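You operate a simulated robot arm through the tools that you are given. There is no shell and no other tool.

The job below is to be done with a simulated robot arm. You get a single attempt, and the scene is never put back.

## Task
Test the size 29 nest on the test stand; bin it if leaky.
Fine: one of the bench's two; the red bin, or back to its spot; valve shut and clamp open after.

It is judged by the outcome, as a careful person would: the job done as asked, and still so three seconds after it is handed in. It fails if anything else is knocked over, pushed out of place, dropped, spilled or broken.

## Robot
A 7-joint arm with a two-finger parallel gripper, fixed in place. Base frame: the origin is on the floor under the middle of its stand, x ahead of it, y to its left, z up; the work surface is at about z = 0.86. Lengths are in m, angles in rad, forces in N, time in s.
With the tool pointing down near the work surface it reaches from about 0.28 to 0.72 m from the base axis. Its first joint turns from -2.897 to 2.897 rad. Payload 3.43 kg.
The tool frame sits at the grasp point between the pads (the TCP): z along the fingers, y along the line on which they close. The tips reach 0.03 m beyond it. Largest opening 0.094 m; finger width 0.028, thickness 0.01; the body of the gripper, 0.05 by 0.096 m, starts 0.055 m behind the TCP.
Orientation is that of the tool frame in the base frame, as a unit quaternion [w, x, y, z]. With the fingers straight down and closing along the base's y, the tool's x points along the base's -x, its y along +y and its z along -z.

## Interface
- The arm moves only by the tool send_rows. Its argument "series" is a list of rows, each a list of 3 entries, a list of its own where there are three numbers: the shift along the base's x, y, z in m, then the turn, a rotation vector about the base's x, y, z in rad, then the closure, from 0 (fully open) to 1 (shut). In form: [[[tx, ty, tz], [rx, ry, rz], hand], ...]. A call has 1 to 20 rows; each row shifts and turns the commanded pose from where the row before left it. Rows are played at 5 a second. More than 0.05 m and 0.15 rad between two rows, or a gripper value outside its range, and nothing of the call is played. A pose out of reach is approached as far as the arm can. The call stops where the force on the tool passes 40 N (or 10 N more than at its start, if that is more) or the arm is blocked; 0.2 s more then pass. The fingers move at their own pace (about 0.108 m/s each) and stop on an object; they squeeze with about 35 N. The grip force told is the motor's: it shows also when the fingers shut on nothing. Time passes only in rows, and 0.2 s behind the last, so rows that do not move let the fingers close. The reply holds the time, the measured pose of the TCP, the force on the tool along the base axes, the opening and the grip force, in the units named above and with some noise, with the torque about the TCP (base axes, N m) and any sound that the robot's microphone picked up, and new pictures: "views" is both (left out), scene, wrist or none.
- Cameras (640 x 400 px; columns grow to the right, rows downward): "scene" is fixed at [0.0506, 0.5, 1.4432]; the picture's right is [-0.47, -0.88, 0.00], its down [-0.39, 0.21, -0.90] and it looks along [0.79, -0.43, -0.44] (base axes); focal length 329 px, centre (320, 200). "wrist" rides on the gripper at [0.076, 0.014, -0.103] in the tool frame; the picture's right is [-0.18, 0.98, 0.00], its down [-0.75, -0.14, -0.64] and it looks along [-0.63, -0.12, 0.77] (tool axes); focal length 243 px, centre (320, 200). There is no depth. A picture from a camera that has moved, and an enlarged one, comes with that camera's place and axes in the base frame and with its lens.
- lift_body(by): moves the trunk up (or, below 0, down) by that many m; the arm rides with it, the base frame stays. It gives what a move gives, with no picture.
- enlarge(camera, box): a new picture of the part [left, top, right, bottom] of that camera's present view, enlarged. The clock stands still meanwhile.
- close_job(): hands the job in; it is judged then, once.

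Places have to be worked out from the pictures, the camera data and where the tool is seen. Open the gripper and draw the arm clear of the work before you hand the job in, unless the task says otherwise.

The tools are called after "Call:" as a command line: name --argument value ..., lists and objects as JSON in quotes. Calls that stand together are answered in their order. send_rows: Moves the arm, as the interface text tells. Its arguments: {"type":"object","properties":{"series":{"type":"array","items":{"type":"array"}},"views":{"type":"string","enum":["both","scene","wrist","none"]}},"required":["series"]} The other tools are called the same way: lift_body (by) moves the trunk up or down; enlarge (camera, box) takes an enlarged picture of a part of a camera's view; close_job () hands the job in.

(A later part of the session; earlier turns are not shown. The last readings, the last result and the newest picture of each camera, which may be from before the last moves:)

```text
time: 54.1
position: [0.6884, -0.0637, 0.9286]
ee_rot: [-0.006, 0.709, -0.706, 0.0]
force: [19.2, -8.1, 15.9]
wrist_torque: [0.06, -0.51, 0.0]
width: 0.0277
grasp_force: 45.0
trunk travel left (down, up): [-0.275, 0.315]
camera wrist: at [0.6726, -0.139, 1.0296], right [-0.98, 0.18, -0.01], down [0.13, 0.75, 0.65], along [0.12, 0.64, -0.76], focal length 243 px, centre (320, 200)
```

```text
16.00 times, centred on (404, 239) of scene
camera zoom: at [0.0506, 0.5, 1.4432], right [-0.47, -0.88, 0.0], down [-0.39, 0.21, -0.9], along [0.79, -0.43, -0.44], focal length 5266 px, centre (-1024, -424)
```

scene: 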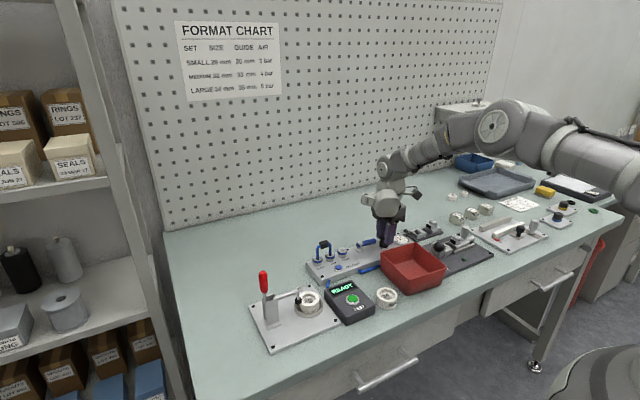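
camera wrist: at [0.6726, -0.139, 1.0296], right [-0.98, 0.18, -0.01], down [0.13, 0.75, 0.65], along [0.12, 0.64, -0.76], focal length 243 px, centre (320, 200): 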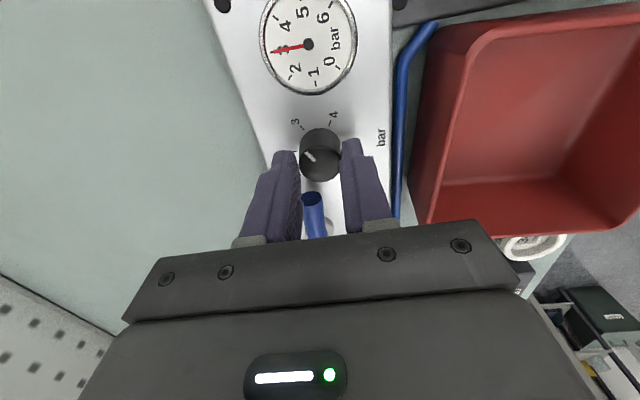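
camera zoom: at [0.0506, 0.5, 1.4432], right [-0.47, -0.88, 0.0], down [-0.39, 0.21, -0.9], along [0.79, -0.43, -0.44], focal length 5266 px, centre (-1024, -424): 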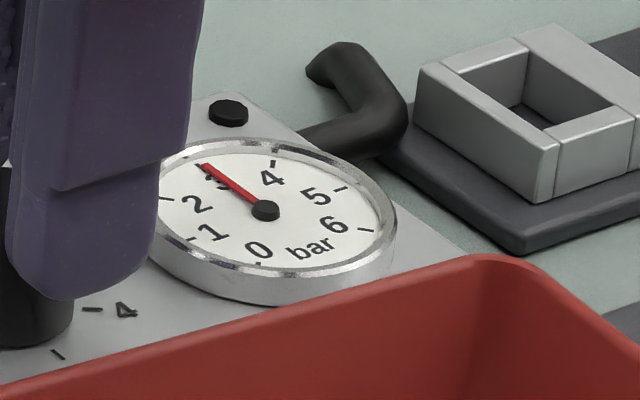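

The gauge reads 3 bar. I'll release the knob, lift clear and travel over to the TEST button at about (0.530, 0.153, 0.90) with the fingers closed.

Call:
send_rows --series '[[[0, 0, 0], [0, 0, 0], 0.7], [[0, 0, 0], [0, 0, 0], 0.56], [[0, 0, 0.02], [0, 0, 0], 0.56], [[0, 0, 0.04], [0, 0, 0], 0.56], [[0, 0, 0.035], [0, 0, 0], 1.0], [[-0.0264, 0.036, 0], [0, 0, 0], 1.0], [[-0.0264, 0.036, 0], [0, 0, 0], 1.0], [[-0.0264, 0.036, 0], [0, 0, 0], 1.0], [[-0.0264, 0.036, 0], [0, 0, 0], 1.0], [[-0.0264, 0.036, 0], [0, 0, 0], 1.0], [[-0.0264, 0.0364, 0], [0, 0, 0], 1.0], [[0, 0, -0.035], [0, 0, 0], 1.0], [[0, 0, 0], [0, 0, 0], 1.0]]'

Call:
enlarge --camera "wrist" --box '[220, 50, 420, 190]'

Call:
enlarge --camera "scene" --box '[260, 220, 420, 320]'

```text
time: 56.9
position: [0.528, 0.1554, 0.989]
ee_rot: [-0.004, 0.708, -0.706, 0.0]
force: [0.7, 0.4, -0.3]
wrist_torque: [0.0, 0.02, 0.02]
width: 0.0
grasp_force: 32.7
trunk travel left (down, up): [-0.275, 0.315]
camera wrist: at [0.5129, 0.079, 1.0902], right [-0.98, 0.18, 0.0], down [0.13, 0.75, 0.65], along [0.12, 0.64, -0.76], focal length 243 px, centre (320, 200)
```

scene: 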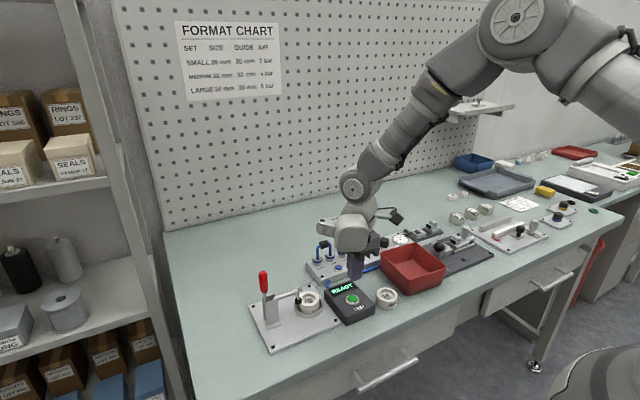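
wrist: 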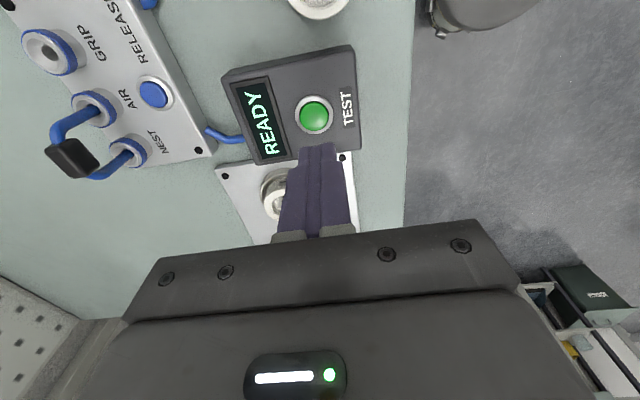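

```text
2.86 times, centred on (320, 120) of wrist
camera zoom: at [0.5129, 0.079, 1.0902], right [-0.98, 0.18, 0.0], down [0.13, 0.75, 0.65], along [0.12, 0.64, -0.76], focal length 693 px, centre (320, 429)
```

zoom: 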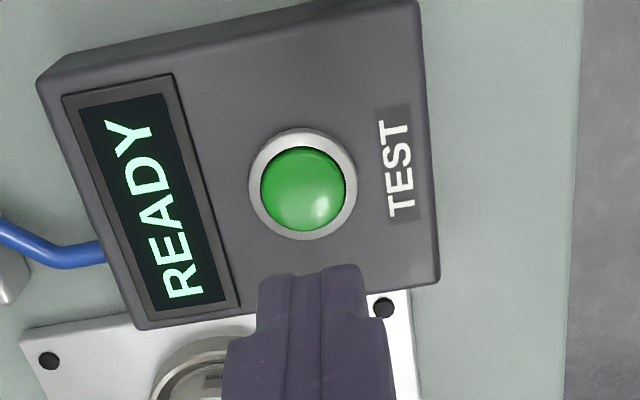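

```text
4.00 times, centred on (340, 270) of scene
camera zoom: at [0.0506, 0.5, 1.4432], right [-0.47, -0.88, 0.0], down [-0.39, 0.21, -0.9], along [0.79, -0.43, -0.44], focal length 1316 px, centre (240, -80)
```

zoom: 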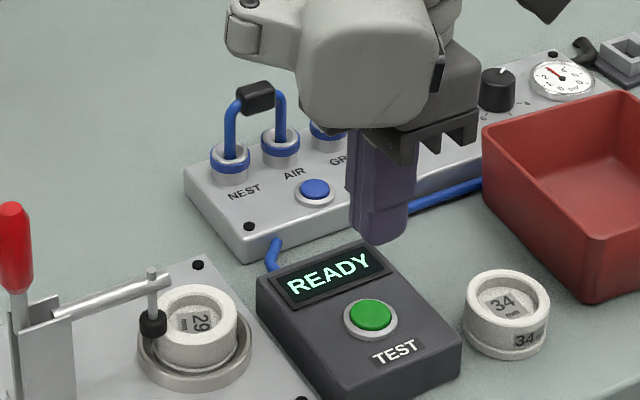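

Button is at (0.532, 0.151). I'll correct by (+3.5, -4) mm and come down to just above it, then press in small steps.

Call:
send_rows --series '[[[0.0035, -0.004, -0.02], [0, 0, 0], 1.0], [[0, 0, -0.02], [0, 0, 0], 1.0], [[0, 0, -0.01], [0, 0, 0], 1.0], [[0, 0, -0.004], [0, 0, 0], 1.0], [[0, 0, -0.003], [0, 0, 0], 1.0], [[0, 0, 0], [0, 0, 0], 1.0]]'

Call:
enlarge --camera "scene" --box '[310, 250, 400, 320]'

```text
time: 58.3
position: [0.531, 0.1503, 0.932]
ee_rot: [-0.004, 0.708, -0.706, 0.0]
force: [0.1, 0.6, 0.0]
wrist_torque: [0.0, 0.01, 0.0]
width: 0.0
grasp_force: 32.8
trunk travel left (down, up): [-0.275, 0.315]
camera wrist: at [0.5163, 0.0745, 1.0324], right [-0.98, 0.18, 0.0], down [0.14, 0.75, 0.65], along [0.12, 0.64, -0.76], focal length 243 px, centre (320, 200)
```

scene: 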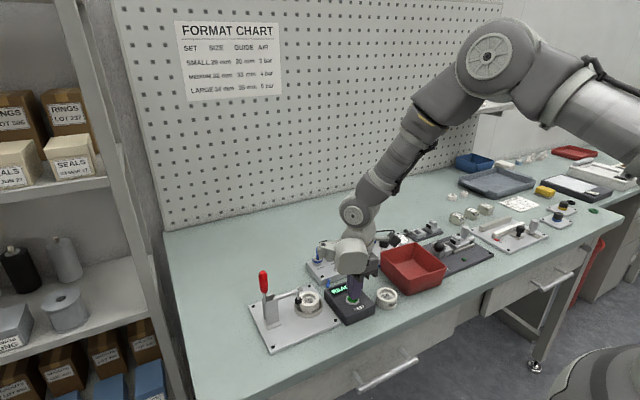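
wrist: 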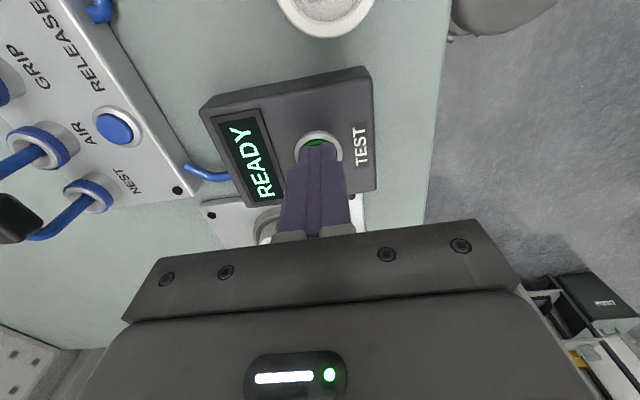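

```text
5.71 times, centred on (355, 285) of scene
camera zoom: at [0.0506, 0.5, 1.4432], right [-0.47, -0.88, 0.0], down [-0.39, 0.21, -0.9], along [0.79, -0.43, -0.44], focal length 1881 px, centre (120, -286)
```

zoom: 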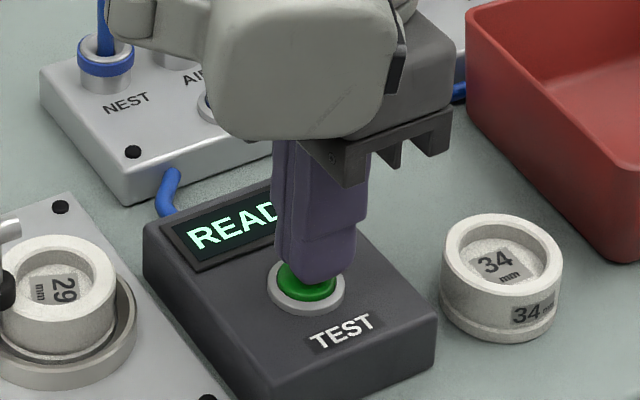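

The tips are just above the button. I'll press in 2 mm steps and then look at the display.

Call:
send_rows --series '[[[0, 0, -0.002], [0, 0, 0], 1.0], [[0, 0, -0.002], [0, 0, 0], 1.0], [[0, 0, -0.002], [0, 0, 0], 1.0], [[0, 0, 0], [0, 0, 0], 1.0]]'

Call:
enlarge --camera "wrist" --box '[180, 60, 400, 220]'

```text
time: 59.3
position: [0.532, 0.1515, 0.9258]
ee_rot: [-0.003, 0.708, -0.706, 0.0]
force: [0.3, 0.9, 1.6]
wrist_torque: [-0.01, 0.02, 0.02]
width: 0.0001
grasp_force: 33.0
trunk travel left (down, up): [-0.275, 0.315]
camera wrist: at [0.5162, 0.0743, 1.0267], right [-0.98, 0.18, 0.0], down [0.13, 0.75, 0.65], along [0.12, 0.64, -0.76], focal length 243 px, centre (320, 200)
```

scene: 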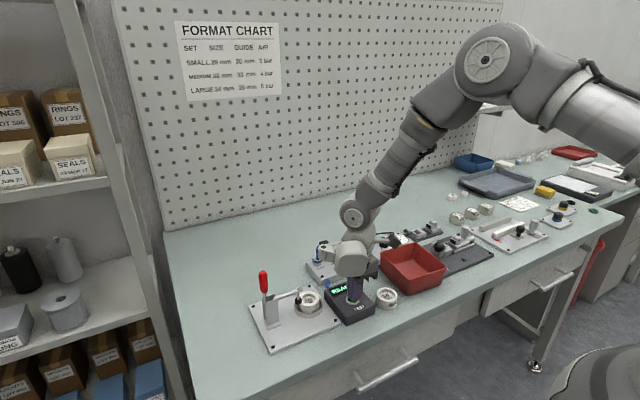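
wrist: 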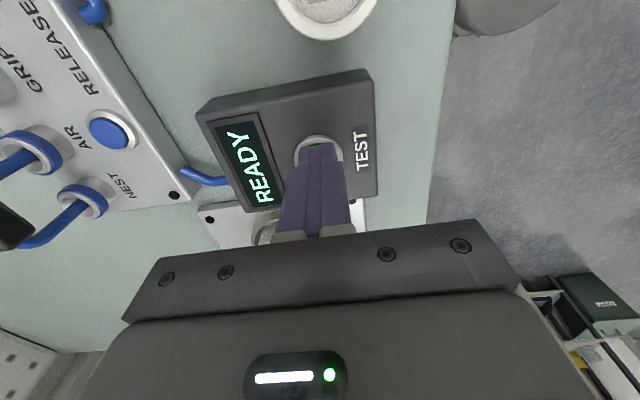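

```text
2.50 times, centred on (290, 140) of wrist
camera zoom: at [0.5162, 0.0743, 1.0267], right [-0.98, 0.18, 0.0], down [0.13, 0.75, 0.65], along [0.12, 0.64, -0.76], focal length 606 px, centre (395, 350)
```

zoom: 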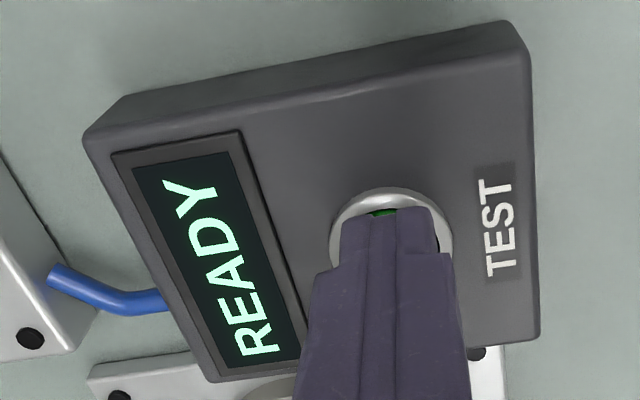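

Light contact only, at 1.6 N, and still READY. I'll press a bit deeper.

Call:
send_rows --series '[[[0, 0, -0.0015], [0, 0, 0], 1.0], [[0, 0, -0.0015], [0, 0, 0], 1.0], [[0, 0, 0], [0, 0, 0], 1.0]]'

Call:
enlarge --camera "wrist" --box '[180, 60, 400, 220]'

```text
time: 60.1
position: [0.5303, 0.1506, 0.924]
ee_rot: [-0.004, 0.708, -0.706, 0.0]
force: [0.0, -0.3, 6.1]
wrist_torque: [-0.02, 0.03, -0.04]
width: 0.0
grasp_force: 32.8
trunk travel left (down, up): [-0.275, 0.315]
heard: click
camera wrist: at [0.5161, 0.0743, 1.0241], right [-0.98, 0.18, -0.01], down [0.13, 0.75, 0.65], along [0.12, 0.64, -0.76], focal length 243 px, centre (320, 200)
```

scene: 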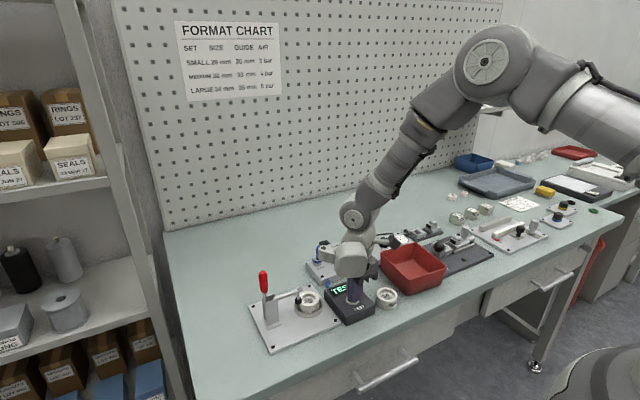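
wrist: 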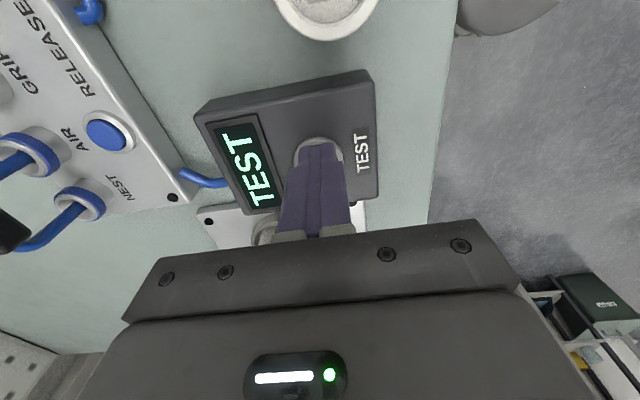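

```text
2.50 times, centred on (290, 140) of wrist
camera zoom: at [0.5161, 0.0743, 1.0241], right [-0.98, 0.18, -0.01], down [0.13, 0.75, 0.65], along [0.12, 0.64, -0.76], focal length 606 px, centre (395, 350)
```

zoom: 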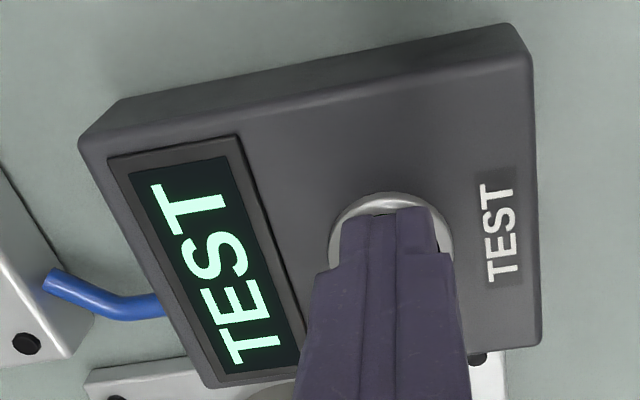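

A click was heard and the display now shows TEST. I'll lift off the button and wait for the result.

Call:
send_rows --series '[[[0, 0, 0.01], [0, 0, 0], 1.0], [[0, 0, 0.015], [0, 0, 0], 1.0], [[0, 0, 0], [0, 0, 0], 1.0], [[0, 0, 0], [0, 0, 0], 1.0], [[0, 0, 0], [0, 0, 0], 1.0], [[0, 0, 0], [0, 0, 0], 1.0], [[0, 0, 0], [0, 0, 0], 1.0], [[0, 0, 0], [0, 0, 0], 1.0]]'

Call:
enlarge --camera "wrist" --box '[180, 60, 400, 220]'

Call:
enlarge --camera "scene" --box '[380, 225, 420, 255]'

```text
time: 61.9
position: [0.5315, 0.1499, 0.947]
ee_rot: [-0.003, 0.708, -0.706, 0.0]
force: [0.2, -0.1, 0.3]
wrist_torque: [0.01, -0.02, -0.06]
width: 0.0
grasp_force: 33.3
trunk travel left (down, up): [-0.275, 0.315]
camera wrist: at [0.5166, 0.0742, 1.0485], right [-0.98, 0.18, 0.0], down [0.14, 0.75, 0.65], along [0.12, 0.64, -0.76], focal length 243 px, centre (320, 200)
```

scene: 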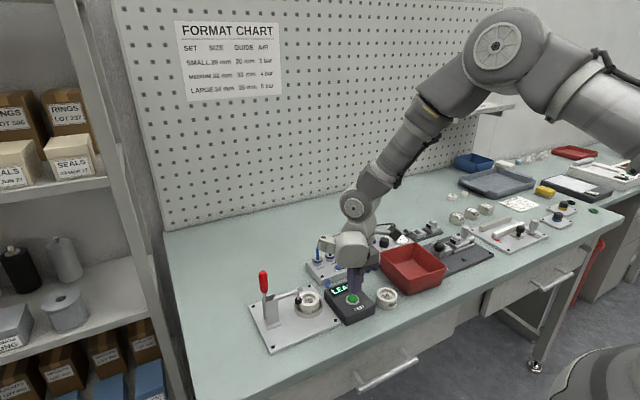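
wrist: 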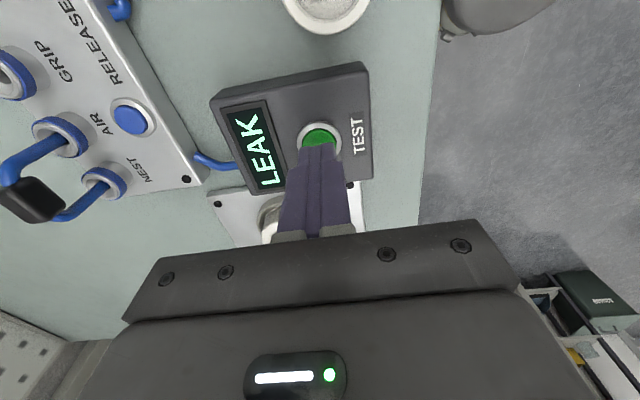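

```text
2.50 times, centred on (290, 140) of wrist
camera zoom: at [0.5166, 0.0742, 1.0485], right [-0.98, 0.18, 0.0], down [0.14, 0.75, 0.65], along [0.12, 0.64, -0.76], focal length 606 px, centre (395, 350)
```

zoom: 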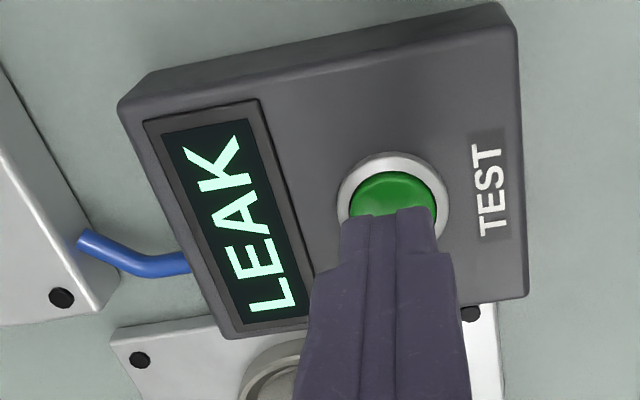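

```text
13.33 times, centred on (400, 240) of scene
camera zoom: at [0.0506, 0.5, 1.4432], right [-0.47, -0.88, 0.0], down [-0.39, 0.21, -0.9], along [0.79, -0.43, -0.44], focal length 4388 px, centre (-747, -333)
```

zoom: 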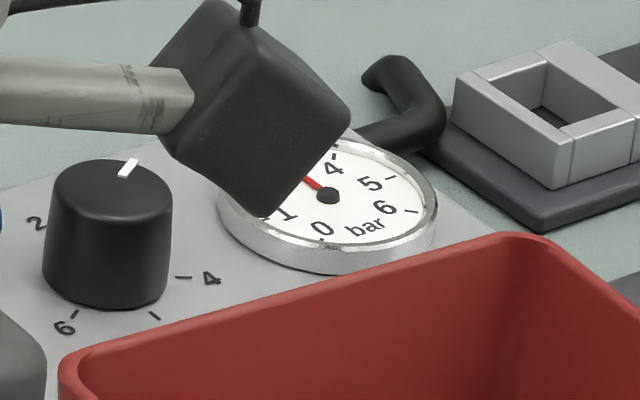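

The display reads LEAK, so this nest must go in the red bin. First I'll shut the valve by straddling the lever loosely and swinging it back about its post, starting with a move above the lever near (0.700, -0.019).

Call:
send_rows --series '[[[0, 0, 0.04], [0, 0, 0], 1.0], [[0, 0, 0.04], [0, 0, 0], 1.0], [[0.0281, -0.0282, 0], [0, 0, 0], 0.74], [[0.0281, -0.0282, 0], [0, 0, 0], 0.74], [[0.0281, -0.0282, 0], [0, 0, 0], 0.74], [[0.0281, -0.0282, 0], [0, 0, 0], 0.74], [[0.0281, -0.0282, 0], [0, 0, 0], 0.74], [[0.0281, -0.0282, 0], [0, 0, 0], 0.74], [[0, 0, -0.03], [0, 0, 0], 0.74], [[0, 0, 0], [0, 0, 0], 0.74]]'

Call:
enlarge --camera "wrist" --box '[220, 50, 420, 190]'

Call:
enlarge --camera "scene" --box '[270, 220, 420, 320]'

```text
time: 64.1
position: [0.701, -0.0179, 0.9983]
ee_rot: [-0.004, 0.708, -0.706, 0.001]
force: [0.3, 0.4, 0.0]
wrist_torque: [0.01, 0.01, 0.01]
width: 0.0242
grasp_force: 0.1
trunk travel left (down, up): [-0.275, 0.315]
camera wrist: at [0.685, -0.095, 1.0994], right [-0.98, 0.18, 0.0], down [0.14, 0.75, 0.65], along [0.12, 0.64, -0.76], focal length 243 px, centre (320, 200)
```

scene: 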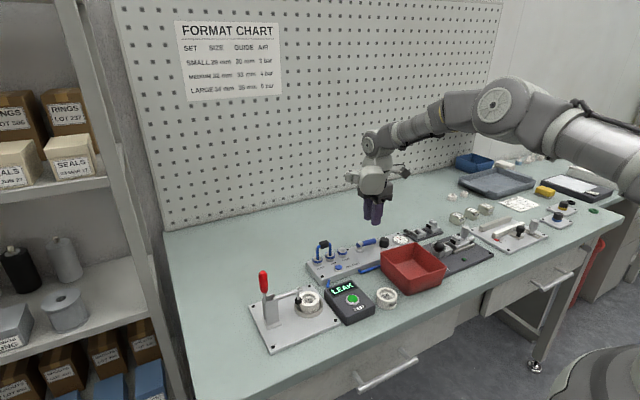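
wrist: 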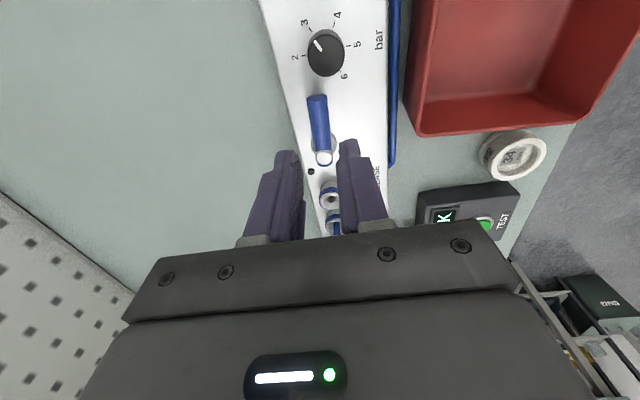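

```text
2.86 times, centred on (320, 120) of wrist
camera zoom: at [0.685, -0.095, 1.0994], right [-0.98, 0.18, 0.0], down [0.14, 0.75, 0.65], along [0.12, 0.64, -0.76], focal length 693 px, centre (320, 429)
```

zoom: 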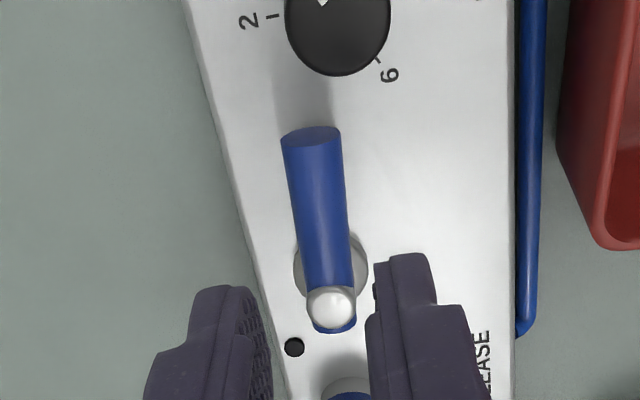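

```text
4.00 times, centred on (345, 270) of scene
camera zoom: at [0.0506, 0.5, 1.4432], right [-0.47, -0.88, 0.0], down [-0.39, 0.21, -0.9], along [0.79, -0.43, -0.44], focal length 1316 px, centre (220, -80)
```

zoom: 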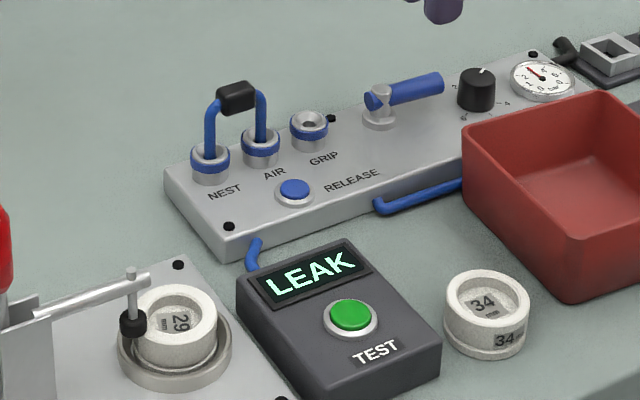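

LEAK stays on the display. The open fingers are centred over the lever, so I'll lower them to straddle it.

Call:
send_rows --series '[[[-0.001, 0, -0.03], [0, 0, 0], 0.74], [[0, 0, -0.025], [0, 0, 0], 0.74], [[0, 0, -0.017], [0, 0, 0], 0.74], [[0, 0, 0], [0, 0, 0], 0.74]]'

Call:
enlarge --camera "wrist" --box '[220, 70, 420, 210]'

Call:
enlarge --camera "scene" --box '[330, 210, 430, 280]'

```text
time: 65.1
position: [0.6986, -0.0183, 0.9262]
ee_rot: [-0.004, 0.708, -0.706, 0.0]
force: [0.0, -0.4, -0.6]
wrist_torque: [0.01, 0.03, -0.01]
width: 0.0244
grasp_force: 0.1
trunk travel left (down, up): [-0.275, 0.315]
camera wrist: at [0.684, -0.0948, 1.0268], right [-0.98, 0.18, 0.0], down [0.13, 0.75, 0.65], along [0.12, 0.64, -0.76], focal length 243 px, centre (320, 200)
```

scene: 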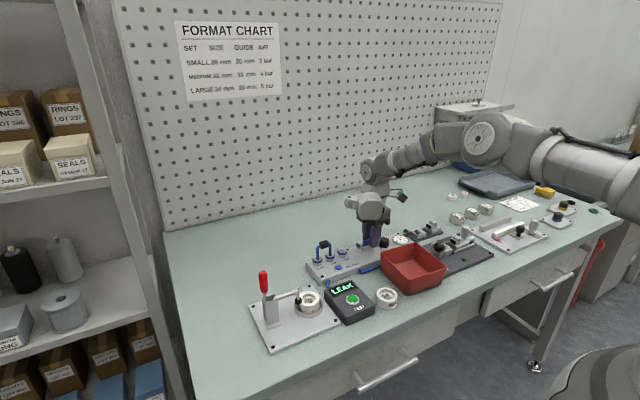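
wrist: 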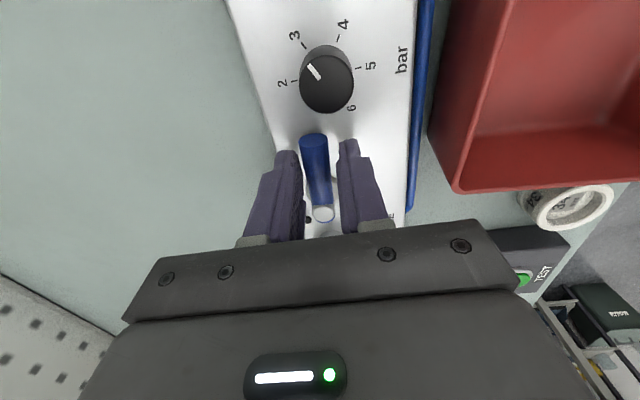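

```text
2.86 times, centred on (320, 140) of wrist
camera zoom: at [0.684, -0.0948, 1.0268], right [-0.98, 0.18, 0.0], down [0.13, 0.75, 0.65], along [0.12, 0.64, -0.76], focal length 693 px, centre (320, 371)
```

zoom: 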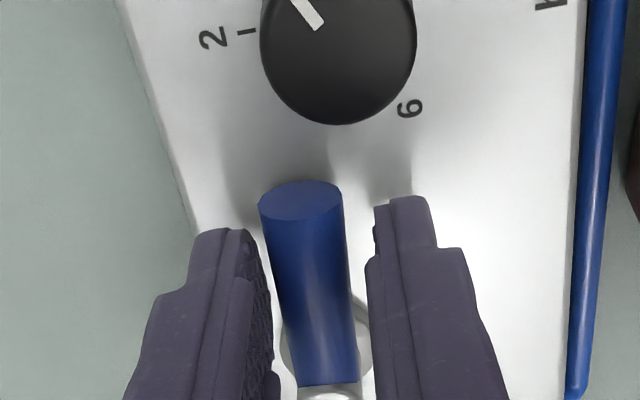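

```text
5.71 times, centred on (380, 245) of scene
camera zoom: at [0.0506, 0.5, 1.4432], right [-0.47, -0.88, 0.0], down [-0.39, 0.21, -0.9], along [0.79, -0.43, -0.44], focal length 1881 px, centre (-23, -57)
```

zoom: 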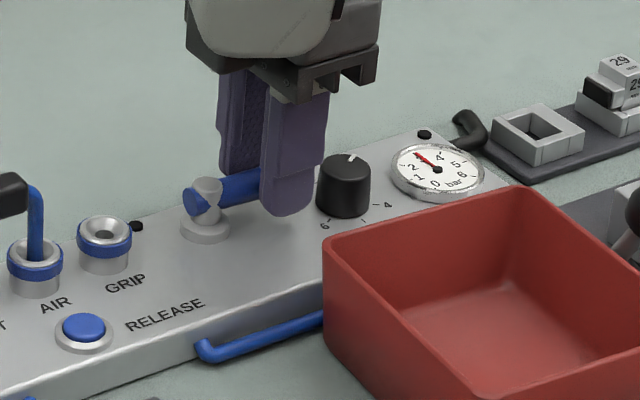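

Good straddle with about 4 mm to spare each side. I'll swing around the post CW by 90° with the tool yawing along, so the trailing finger carries the lever back to shut.

Call:
send_rows --series '[[[-0.0047, 0.0005, 0], [0, 0, -0.1428], 0.74], [[-0.0046, 0.0011, 0], [0, 0, -0.1428], 0.74], [[-0.0043, 0.0018, 0], [0, 0, -0.1428], 0.74], [[-0.0041, 0.0024, 0], [0, 0, -0.1428], 0.74], [[-0.0037, 0.0029, 0], [0, 0, -0.1428], 0.74], [[-0.0032, 0.0034, 0], [0, 0, -0.1428], 0.74], [[-0.0027, 0.0039, 0], [0, 0, -0.1428], 0.74], [[-0.0021, 0.0042, 0], [0, 0, -0.1428], 0.74], [[-0.0015, 0.0045, 0], [0, 0, -0.1428], 0.74], [[-0.0009, 0.0046, 0], [0, 0, -0.1428], 0.74], [[-0.0002, 0.0047, 0], [0, 0, -0.1428], 0.74], [[0, 0, 0], [0, 0, 0], 0.74]]'

Call:
enlarge --camera "wrist" --box '[220, 70, 420, 210]'

Call:
enlarge --camera "scene" --box '[330, 210, 430, 280]'

```text
time: 67.7
position: [0.6666, 0.016, 0.925]
ee_rot: [0.003, -0.001, 1.0, -0.002]
force: [-0.7, -0.7, -0.4]
wrist_torque: [-0.05, -0.01, 0.04]
width: 0.0246
grasp_force: 0.3
trunk travel left (down, up): [-0.275, 0.315]
camera wrist: at [0.5897, 0.031, 1.0263], right [0.18, 0.98, 0.0], down [0.75, -0.14, 0.65], along [0.64, -0.12, -0.76], focal length 243 px, centre (320, 200)
```

scene: 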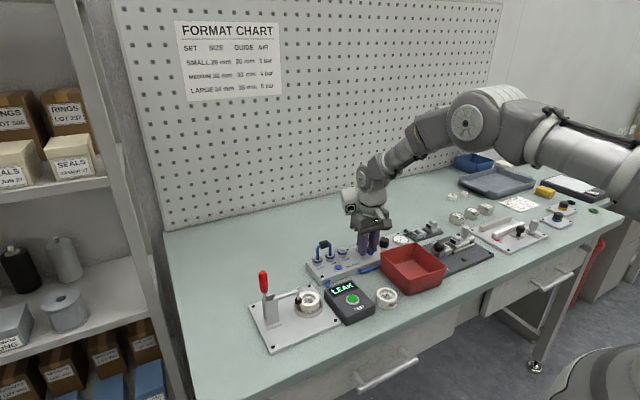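
wrist: 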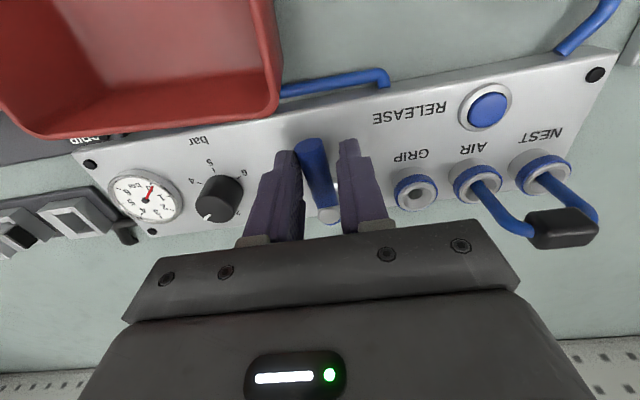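

```text
2.86 times, centred on (320, 140) of wrist
camera zoom: at [0.5897, 0.031, 1.0263], right [0.18, 0.98, 0.0], down [0.75, -0.14, 0.65], along [0.64, -0.12, -0.76], focal length 693 px, centre (320, 371)
```

zoom: 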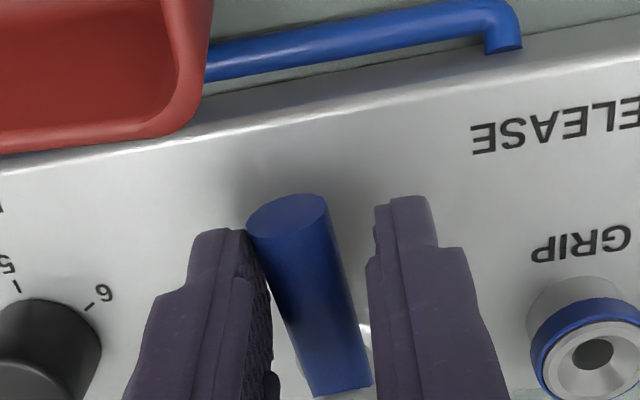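

```text
5.71 times, centred on (380, 245) of scene
camera zoom: at [0.0506, 0.5, 1.4432], right [-0.47, -0.88, 0.0], down [-0.39, 0.21, -0.9], along [0.79, -0.43, -0.44], focal length 1881 px, centre (-23, -57)
```

zoom: 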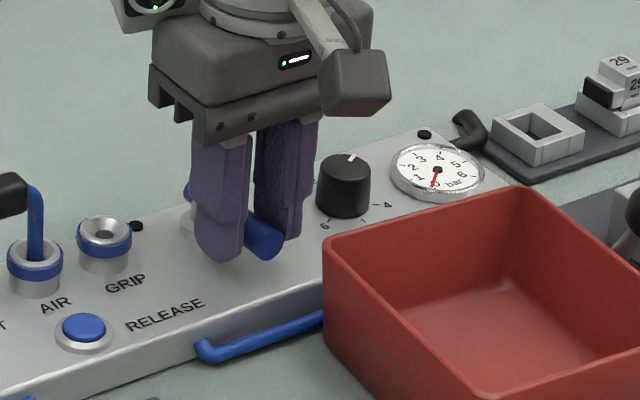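

The gauge is nearly at 0, with the lever lagging a few degrees. I'll nudge it the last bit toward +y until it reaches its stop.

Call:
send_rows --series '[[[0, 0.002, 0], [0, 0, 0], 0.74], [[0, 0.002, 0], [0, 0, 0], 0.74], [[0, 0.0015, 0], [0, 0, 0], 0.74], [[0, 0, 0], [0, 0, 0], 0.74]]'

Call:
enlarge --camera "wrist" --box '[220, 70, 420, 210]'

Call:
enlarge --camera "scene" --box '[392, 230, 416, 248]'

```text
time: 68.7
position: [0.6668, 0.0204, 0.9252]
ee_rot: [0.002, -0.001, 1.0, -0.003]
force: [-1.4, -2.5, -0.7]
wrist_torque: [-0.03, 0.05, -0.09]
width: 0.026
grasp_force: 2.0
trunk travel left (down, up): [-0.275, 0.315]
camera wrist: at [0.5898, 0.0356, 1.0265], right [0.18, 0.98, 0.0], down [0.75, -0.14, 0.65], along [0.64, -0.12, -0.76], focal length 243 px, centre (320, 200)
```

scene: 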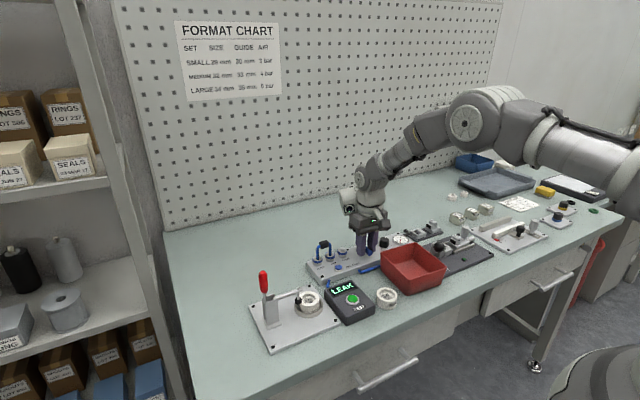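
wrist: 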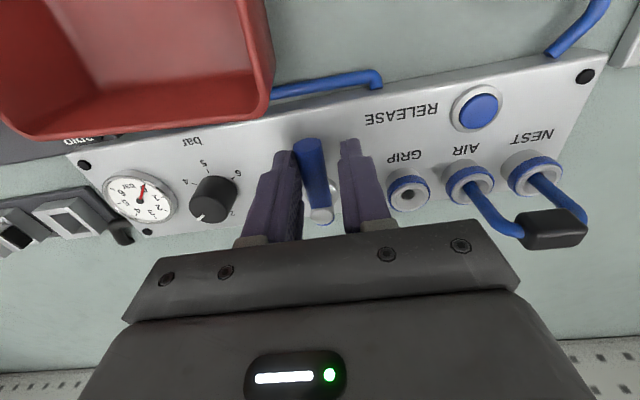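

```text
2.86 times, centred on (320, 140) of wrist
camera zoom: at [0.5898, 0.0356, 1.0265], right [0.18, 0.98, 0.0], down [0.75, -0.14, 0.65], along [0.64, -0.12, -0.76], focal length 693 px, centre (320, 371)
```

zoom: 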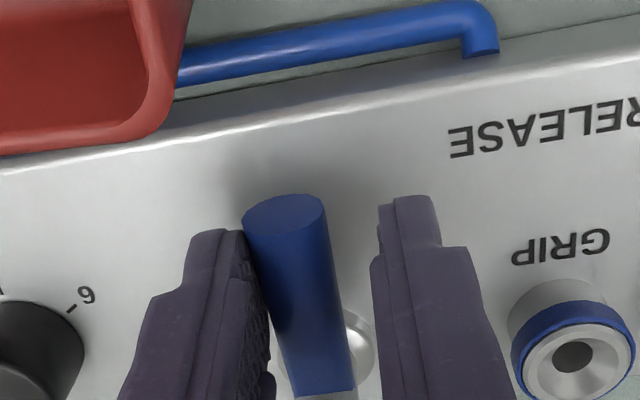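

```text
16.00 times, centred on (404, 239) of scene
camera zoom: at [0.0506, 0.5, 1.4432], right [-0.47, -0.88, 0.0], down [-0.39, 0.21, -0.9], along [0.79, -0.43, -0.44], focal length 5266 px, centre (-1024, -424)
```

zoom: 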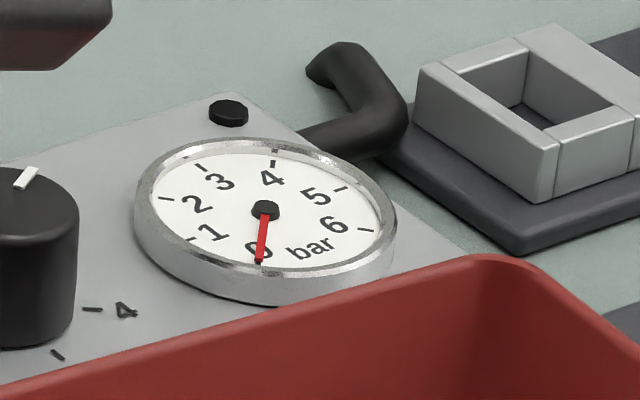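

The gauge is at 0 and the lever is against its stop, so the valve is shut. I'll lift off and return to the knob to put the regulator back to 4 bar as found, now that the nest is off pressure.

Call:
send_rows --series '[[[0, -0.0025, 0], [0, 0, 0], 0.7], [[0, 0, 0.03], [0, 0, 0], 0.7], [[0, 0, 0.04], [0, 0, 0], 0.58], [[0.0022, -0.008, 0], [0, 0, 0.1428], 0.58], [[0.0022, -0.008, 0], [0, 0, 0.1428], 0.58], [[0.0022, -0.008, 0], [0, 0, 0.1428], 0.58], [[0.0022, -0.008, 0], [0, 0, 0.1428], 0.58], [[0.0022, -0.008, 0], [0, 0, 0.1428], 0.58], [[0.0022, -0.008, 0], [0, 0, 0.1428], 0.58], [[0.0022, -0.008, 0], [0, 0, 0.1428], 0.58], [[0.0022, -0.008, 0], [0, 0, 0.1428], 0.58], [[0.0022, -0.008, 0], [0, 0, 0.1428], 0.58], [[0.0019, -0.008, 0], [0, 0, 0.1428], 0.58], [[0, 0, 0], [0, 0, 0.1428], 0.58], [[0, 0, 0], [0, 0, 0], 0.58]]'

Call:
enlarge --camera "wrist" --box '[220, 50, 420, 190]'

Call:
enlarge --camera "scene" --box '[330, 220, 430, 290]'

```text
time: 71.9
position: [0.6887, -0.0614, 0.9949]
ee_rot: [-0.004, 0.709, -0.705, 0.0]
force: [0.1, -0.1, -0.7]
wrist_torque: [-0.02, -0.02, -0.01]
width: 0.0397
grasp_force: 0.0
trunk travel left (down, up): [-0.275, 0.315]
camera wrist: at [0.6736, -0.1379, 1.0961], right [-0.98, 0.18, 0.0], down [0.13, 0.75, 0.65], along [0.12, 0.64, -0.76], focal length 243 px, centre (320, 200)
```

scene: 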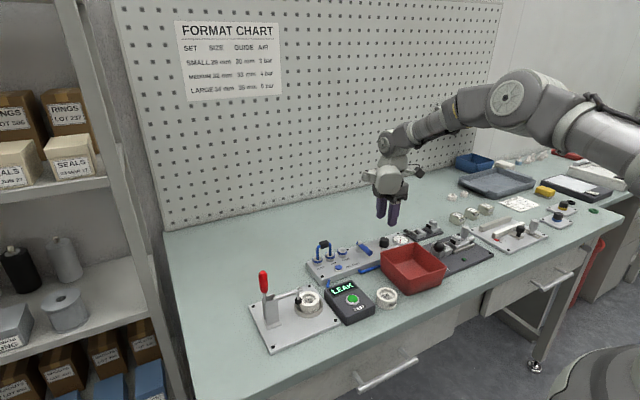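
wrist: 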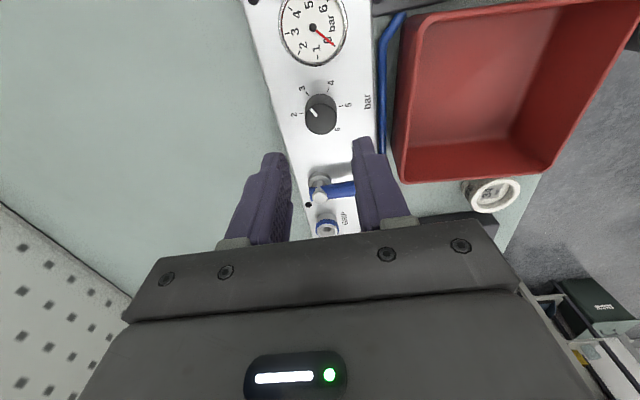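

```text
2.86 times, centred on (320, 120) of wrist
camera zoom: at [0.6736, -0.1379, 1.0961], right [-0.98, 0.18, 0.0], down [0.13, 0.75, 0.65], along [0.12, 0.64, -0.76], focal length 693 px, centre (320, 429)
```

zoom: 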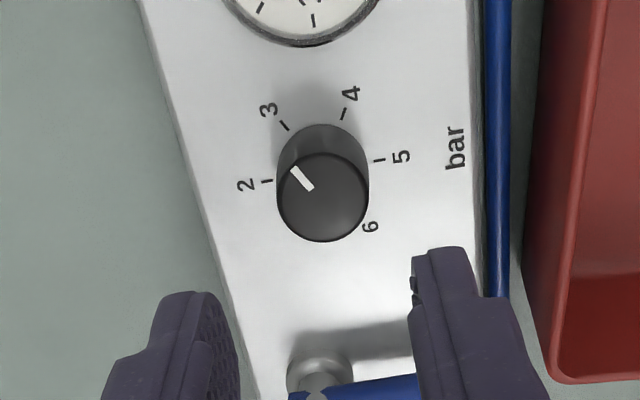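

```text
5.71 times, centred on (380, 255) of scene
camera zoom: at [0.0506, 0.5, 1.4432], right [-0.47, -0.88, 0.0], down [-0.39, 0.21, -0.9], along [0.79, -0.43, -0.44], focal length 1881 px, centre (-23, -114)
```

zoom: 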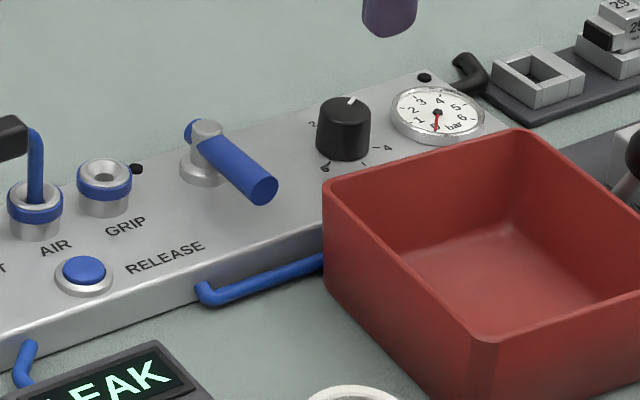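

The valve lever looks exactly as at the start, and the knob is at 3. I'll lower onto the knob and grip it again.

Call:
send_rows --series '[[[-0.0005, -0.001, -0.03], [0, 0, 0], 0.58], [[0, 0, -0.025], [0, 0, 0], 0.58], [[0, 0, -0.013], [0, 0, 0], 0.58], [[0, 0, 0], [0, 0, 0], 0.65], [[0, 0, 0], [0, 0, 0], 0.72], [[0, 0, 0], [0, 0, 0], 1.0], [[0, 0, 0], [0, 0, 0], 1.0]]'

Call:
enlarge --camera "wrist" --box '[200, 50, 420, 210]'

```text
time: 73.5
position: [0.6879, -0.0632, 0.9275]
ee_rot: [-0.004, 0.708, -0.707, -0.001]
force: [-3.7, -0.9, -0.5]
wrist_torque: [-0.18, 0.18, 0.02]
width: 0.0274
grasp_force: 45.2
trunk travel left (down, up): [-0.275, 0.315]
camera wrist: at [0.673, -0.1389, 1.0281], right [-0.98, 0.18, 0.0], down [0.14, 0.75, 0.65], along [0.12, 0.64, -0.76], focal length 243 px, centre (320, 200)
```

scene: 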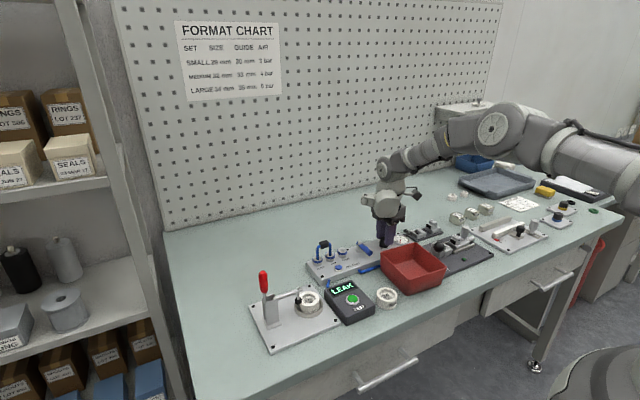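
wrist: 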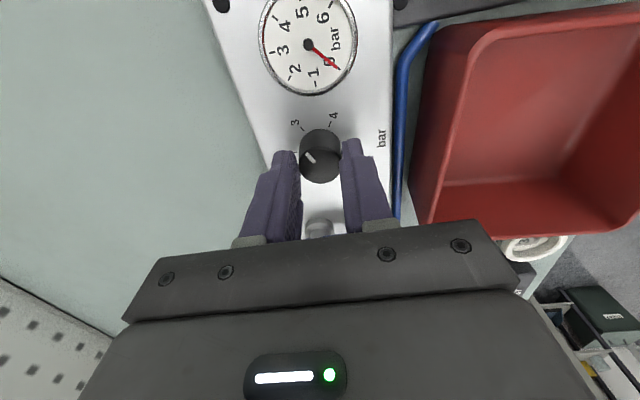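

```text
2.50 times, centred on (310, 130) of wrist
camera zoom: at [0.673, -0.1389, 1.0281], right [-0.98, 0.18, 0.0], down [0.14, 0.75, 0.65], along [0.12, 0.64, -0.76], focal length 606 px, centre (345, 375)
```

zoom: 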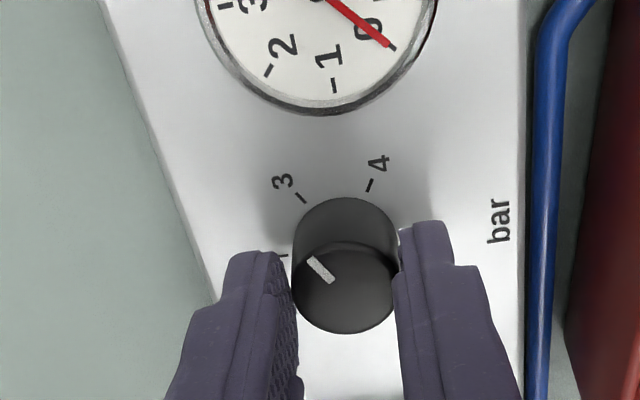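

Gripped again. I'll rotate CW by 60° to return the pointer to 4.

Call:
send_rows --series '[[[0, 0, 0], [0, 0, -0.105], 1.0], [[0, 0, 0], [0, 0, -0.105], 1.0], [[0, 0, 0], [0, 0, -0.105], 1.0], [[0, 0, 0], [0, 0, -0.105], 1.0], [[0, 0, 0], [0, 0, -0.105], 1.0], [[0, 0, 0], [0, 0, -0.105], 1.0], [[0, 0, 0], [0, 0, -0.105], 1.0], [[0, 0, 0], [0, 0, -0.105], 1.0], [[0, 0, 0], [0, 0, -0.105], 1.0], [[0, 0, 0], [0, 0, -0.102], 1.0], [[0, 0, 0], [0, 0, 0], 1.0]]'

Call:
enlarge --camera "wrist" --box '[200, 50, 420, 210]'

```text
time: 75.9
position: [0.6874, -0.0621, 0.9268]
ee_rot: [0.003, -0.26, 0.966, -0.001]
force: [-14.5, 3.5, -11.4]
wrist_torque: [0.28, 0.04, -0.03]
width: 0.0274
grasp_force: 44.4
trunk travel left (down, up): [-0.275, 0.315]
camera wrist: at [0.6132, -0.0872, 1.0282], right [-0.33, 0.94, 0.0], down [0.72, 0.26, 0.65], along [0.61, 0.21, -0.76], focal length 243 px, centre (320, 200)
```

scene: 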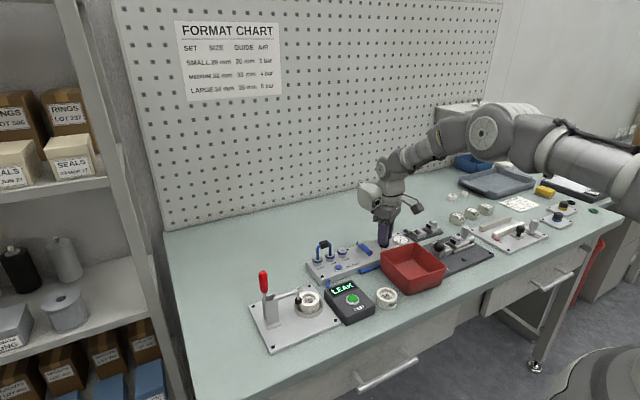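
wrist: 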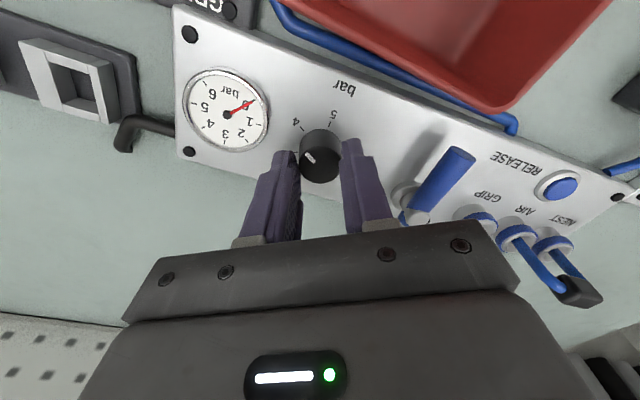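

```text
2.50 times, centred on (310, 130) of wrist
camera zoom: at [0.6132, -0.0872, 1.0282], right [-0.33, 0.94, 0.0], down [0.72, 0.26, 0.65], along [0.61, 0.21, -0.76], focal length 606 px, centre (345, 375)
```

zoom: 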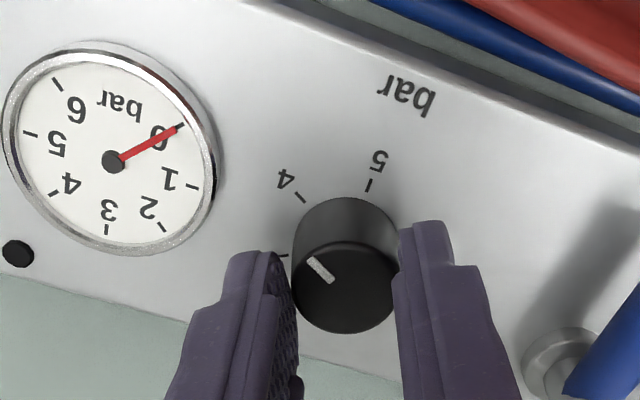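

The pointer is back on 4, in the same place as at the start. I'll release, rise, and travel to the -y side of the clamp handle (y about 0.314) with the fingers closed, ready to push it open.

Call:
send_rows --series '[[[0, 0, 0], [0, 0, 0], 0.7], [[0, 0, 0], [0, 0, 0], 0.56], [[0, 0, 0.03], [0, 0, 0], 0.56], [[0, 0, 0.05], [0, 0, 0], 0.56], [[0, 0, 0.05], [0, 0, 0], 1.0], [[-0.0119, 0.0418, 0], [0, 0, 0.1163], 1.0], [[-0.0119, 0.0418, 0], [0, 0, 0.1163], 1.0], [[-0.0119, 0.0418, 0], [0, 0, 0.1163], 1.0], [[-0.0119, 0.0418, 0], [0, 0, 0.1163], 1.0], [[-0.0119, 0.0418, 0], [0, 0, 0.1163], 1.0], [[-0.0119, 0.0418, 0], [0, 0, 0.1163], 1.0], [[-0.0119, 0.0418, 0], [0, 0, 0.1163], 1.0], [[-0.0119, 0.0418, 0], [0, 0, 0.1163], 1.0], [[-0.0119, 0.0418, 0], [0, 0, 0.1166], 1.0], [[0, 0, 0], [0, 0, 0], 1.0]]'

Call:
enlarge --camera "wrist" --box '[200, 30, 440, 200]'

Call:
enlarge --camera "scene" --box '[220, 220, 380, 320]'

Call:
enlarge --camera "scene" --box '[370, 225, 420, 260]'

```text
time: 79.1
position: [0.5822, 0.3134, 1.0576]
ee_rot: [-0.004, 0.709, -0.706, 0.0]
force: [-0.1, 0.2, -1.7]
wrist_torque: [-0.03, -0.01, 0.01]
width: 0.0
grasp_force: 33.1
trunk travel left (down, up): [-0.275, 0.315]
camera wrist: at [0.5667, 0.237, 1.1585], right [-0.98, 0.18, 0.0], down [0.14, 0.75, 0.65], along [0.12, 0.64, -0.76], focal length 243 px, centre (320, 200)
```

scene: 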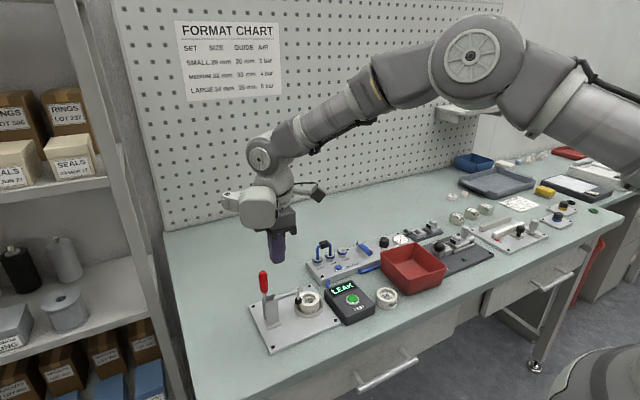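
wrist: 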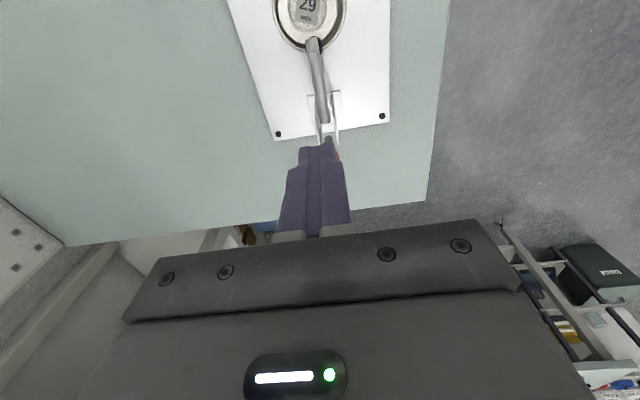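

```text
2.35 times, centred on (320, 115) of wrist
camera zoom: at [0.5667, 0.237, 1.1585], right [-0.98, 0.18, 0.0], down [0.14, 0.75, 0.65], along [0.12, 0.64, -0.76], focal length 571 px, centre (320, 400)
```

zoom: 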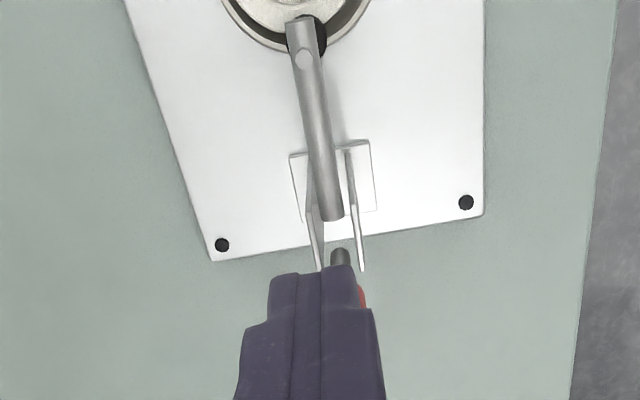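

```text
4.00 times, centred on (300, 270) of scene
camera zoom: at [0.0506, 0.5, 1.4432], right [-0.47, -0.88, 0.0], down [-0.39, 0.21, -0.9], along [0.79, -0.43, -0.44], focal length 1316 px, centre (400, -80)
```

zoom: 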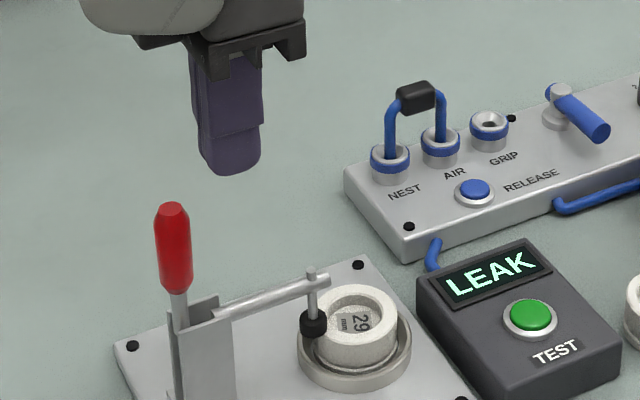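

```text
11.43 times, centred on (395, 242) of scene
camera zoom: at [0.0506, 0.5, 1.4432], right [-0.47, -0.88, 0.0], down [-0.39, 0.21, -0.9], along [0.79, -0.43, -0.44], focal length 3761 px, centre (-537, -286)
```

zoom: 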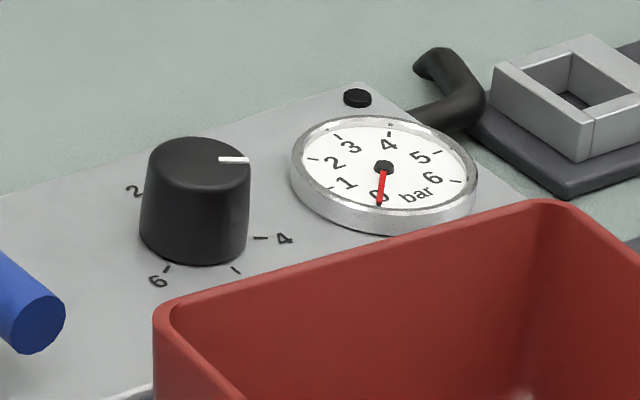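

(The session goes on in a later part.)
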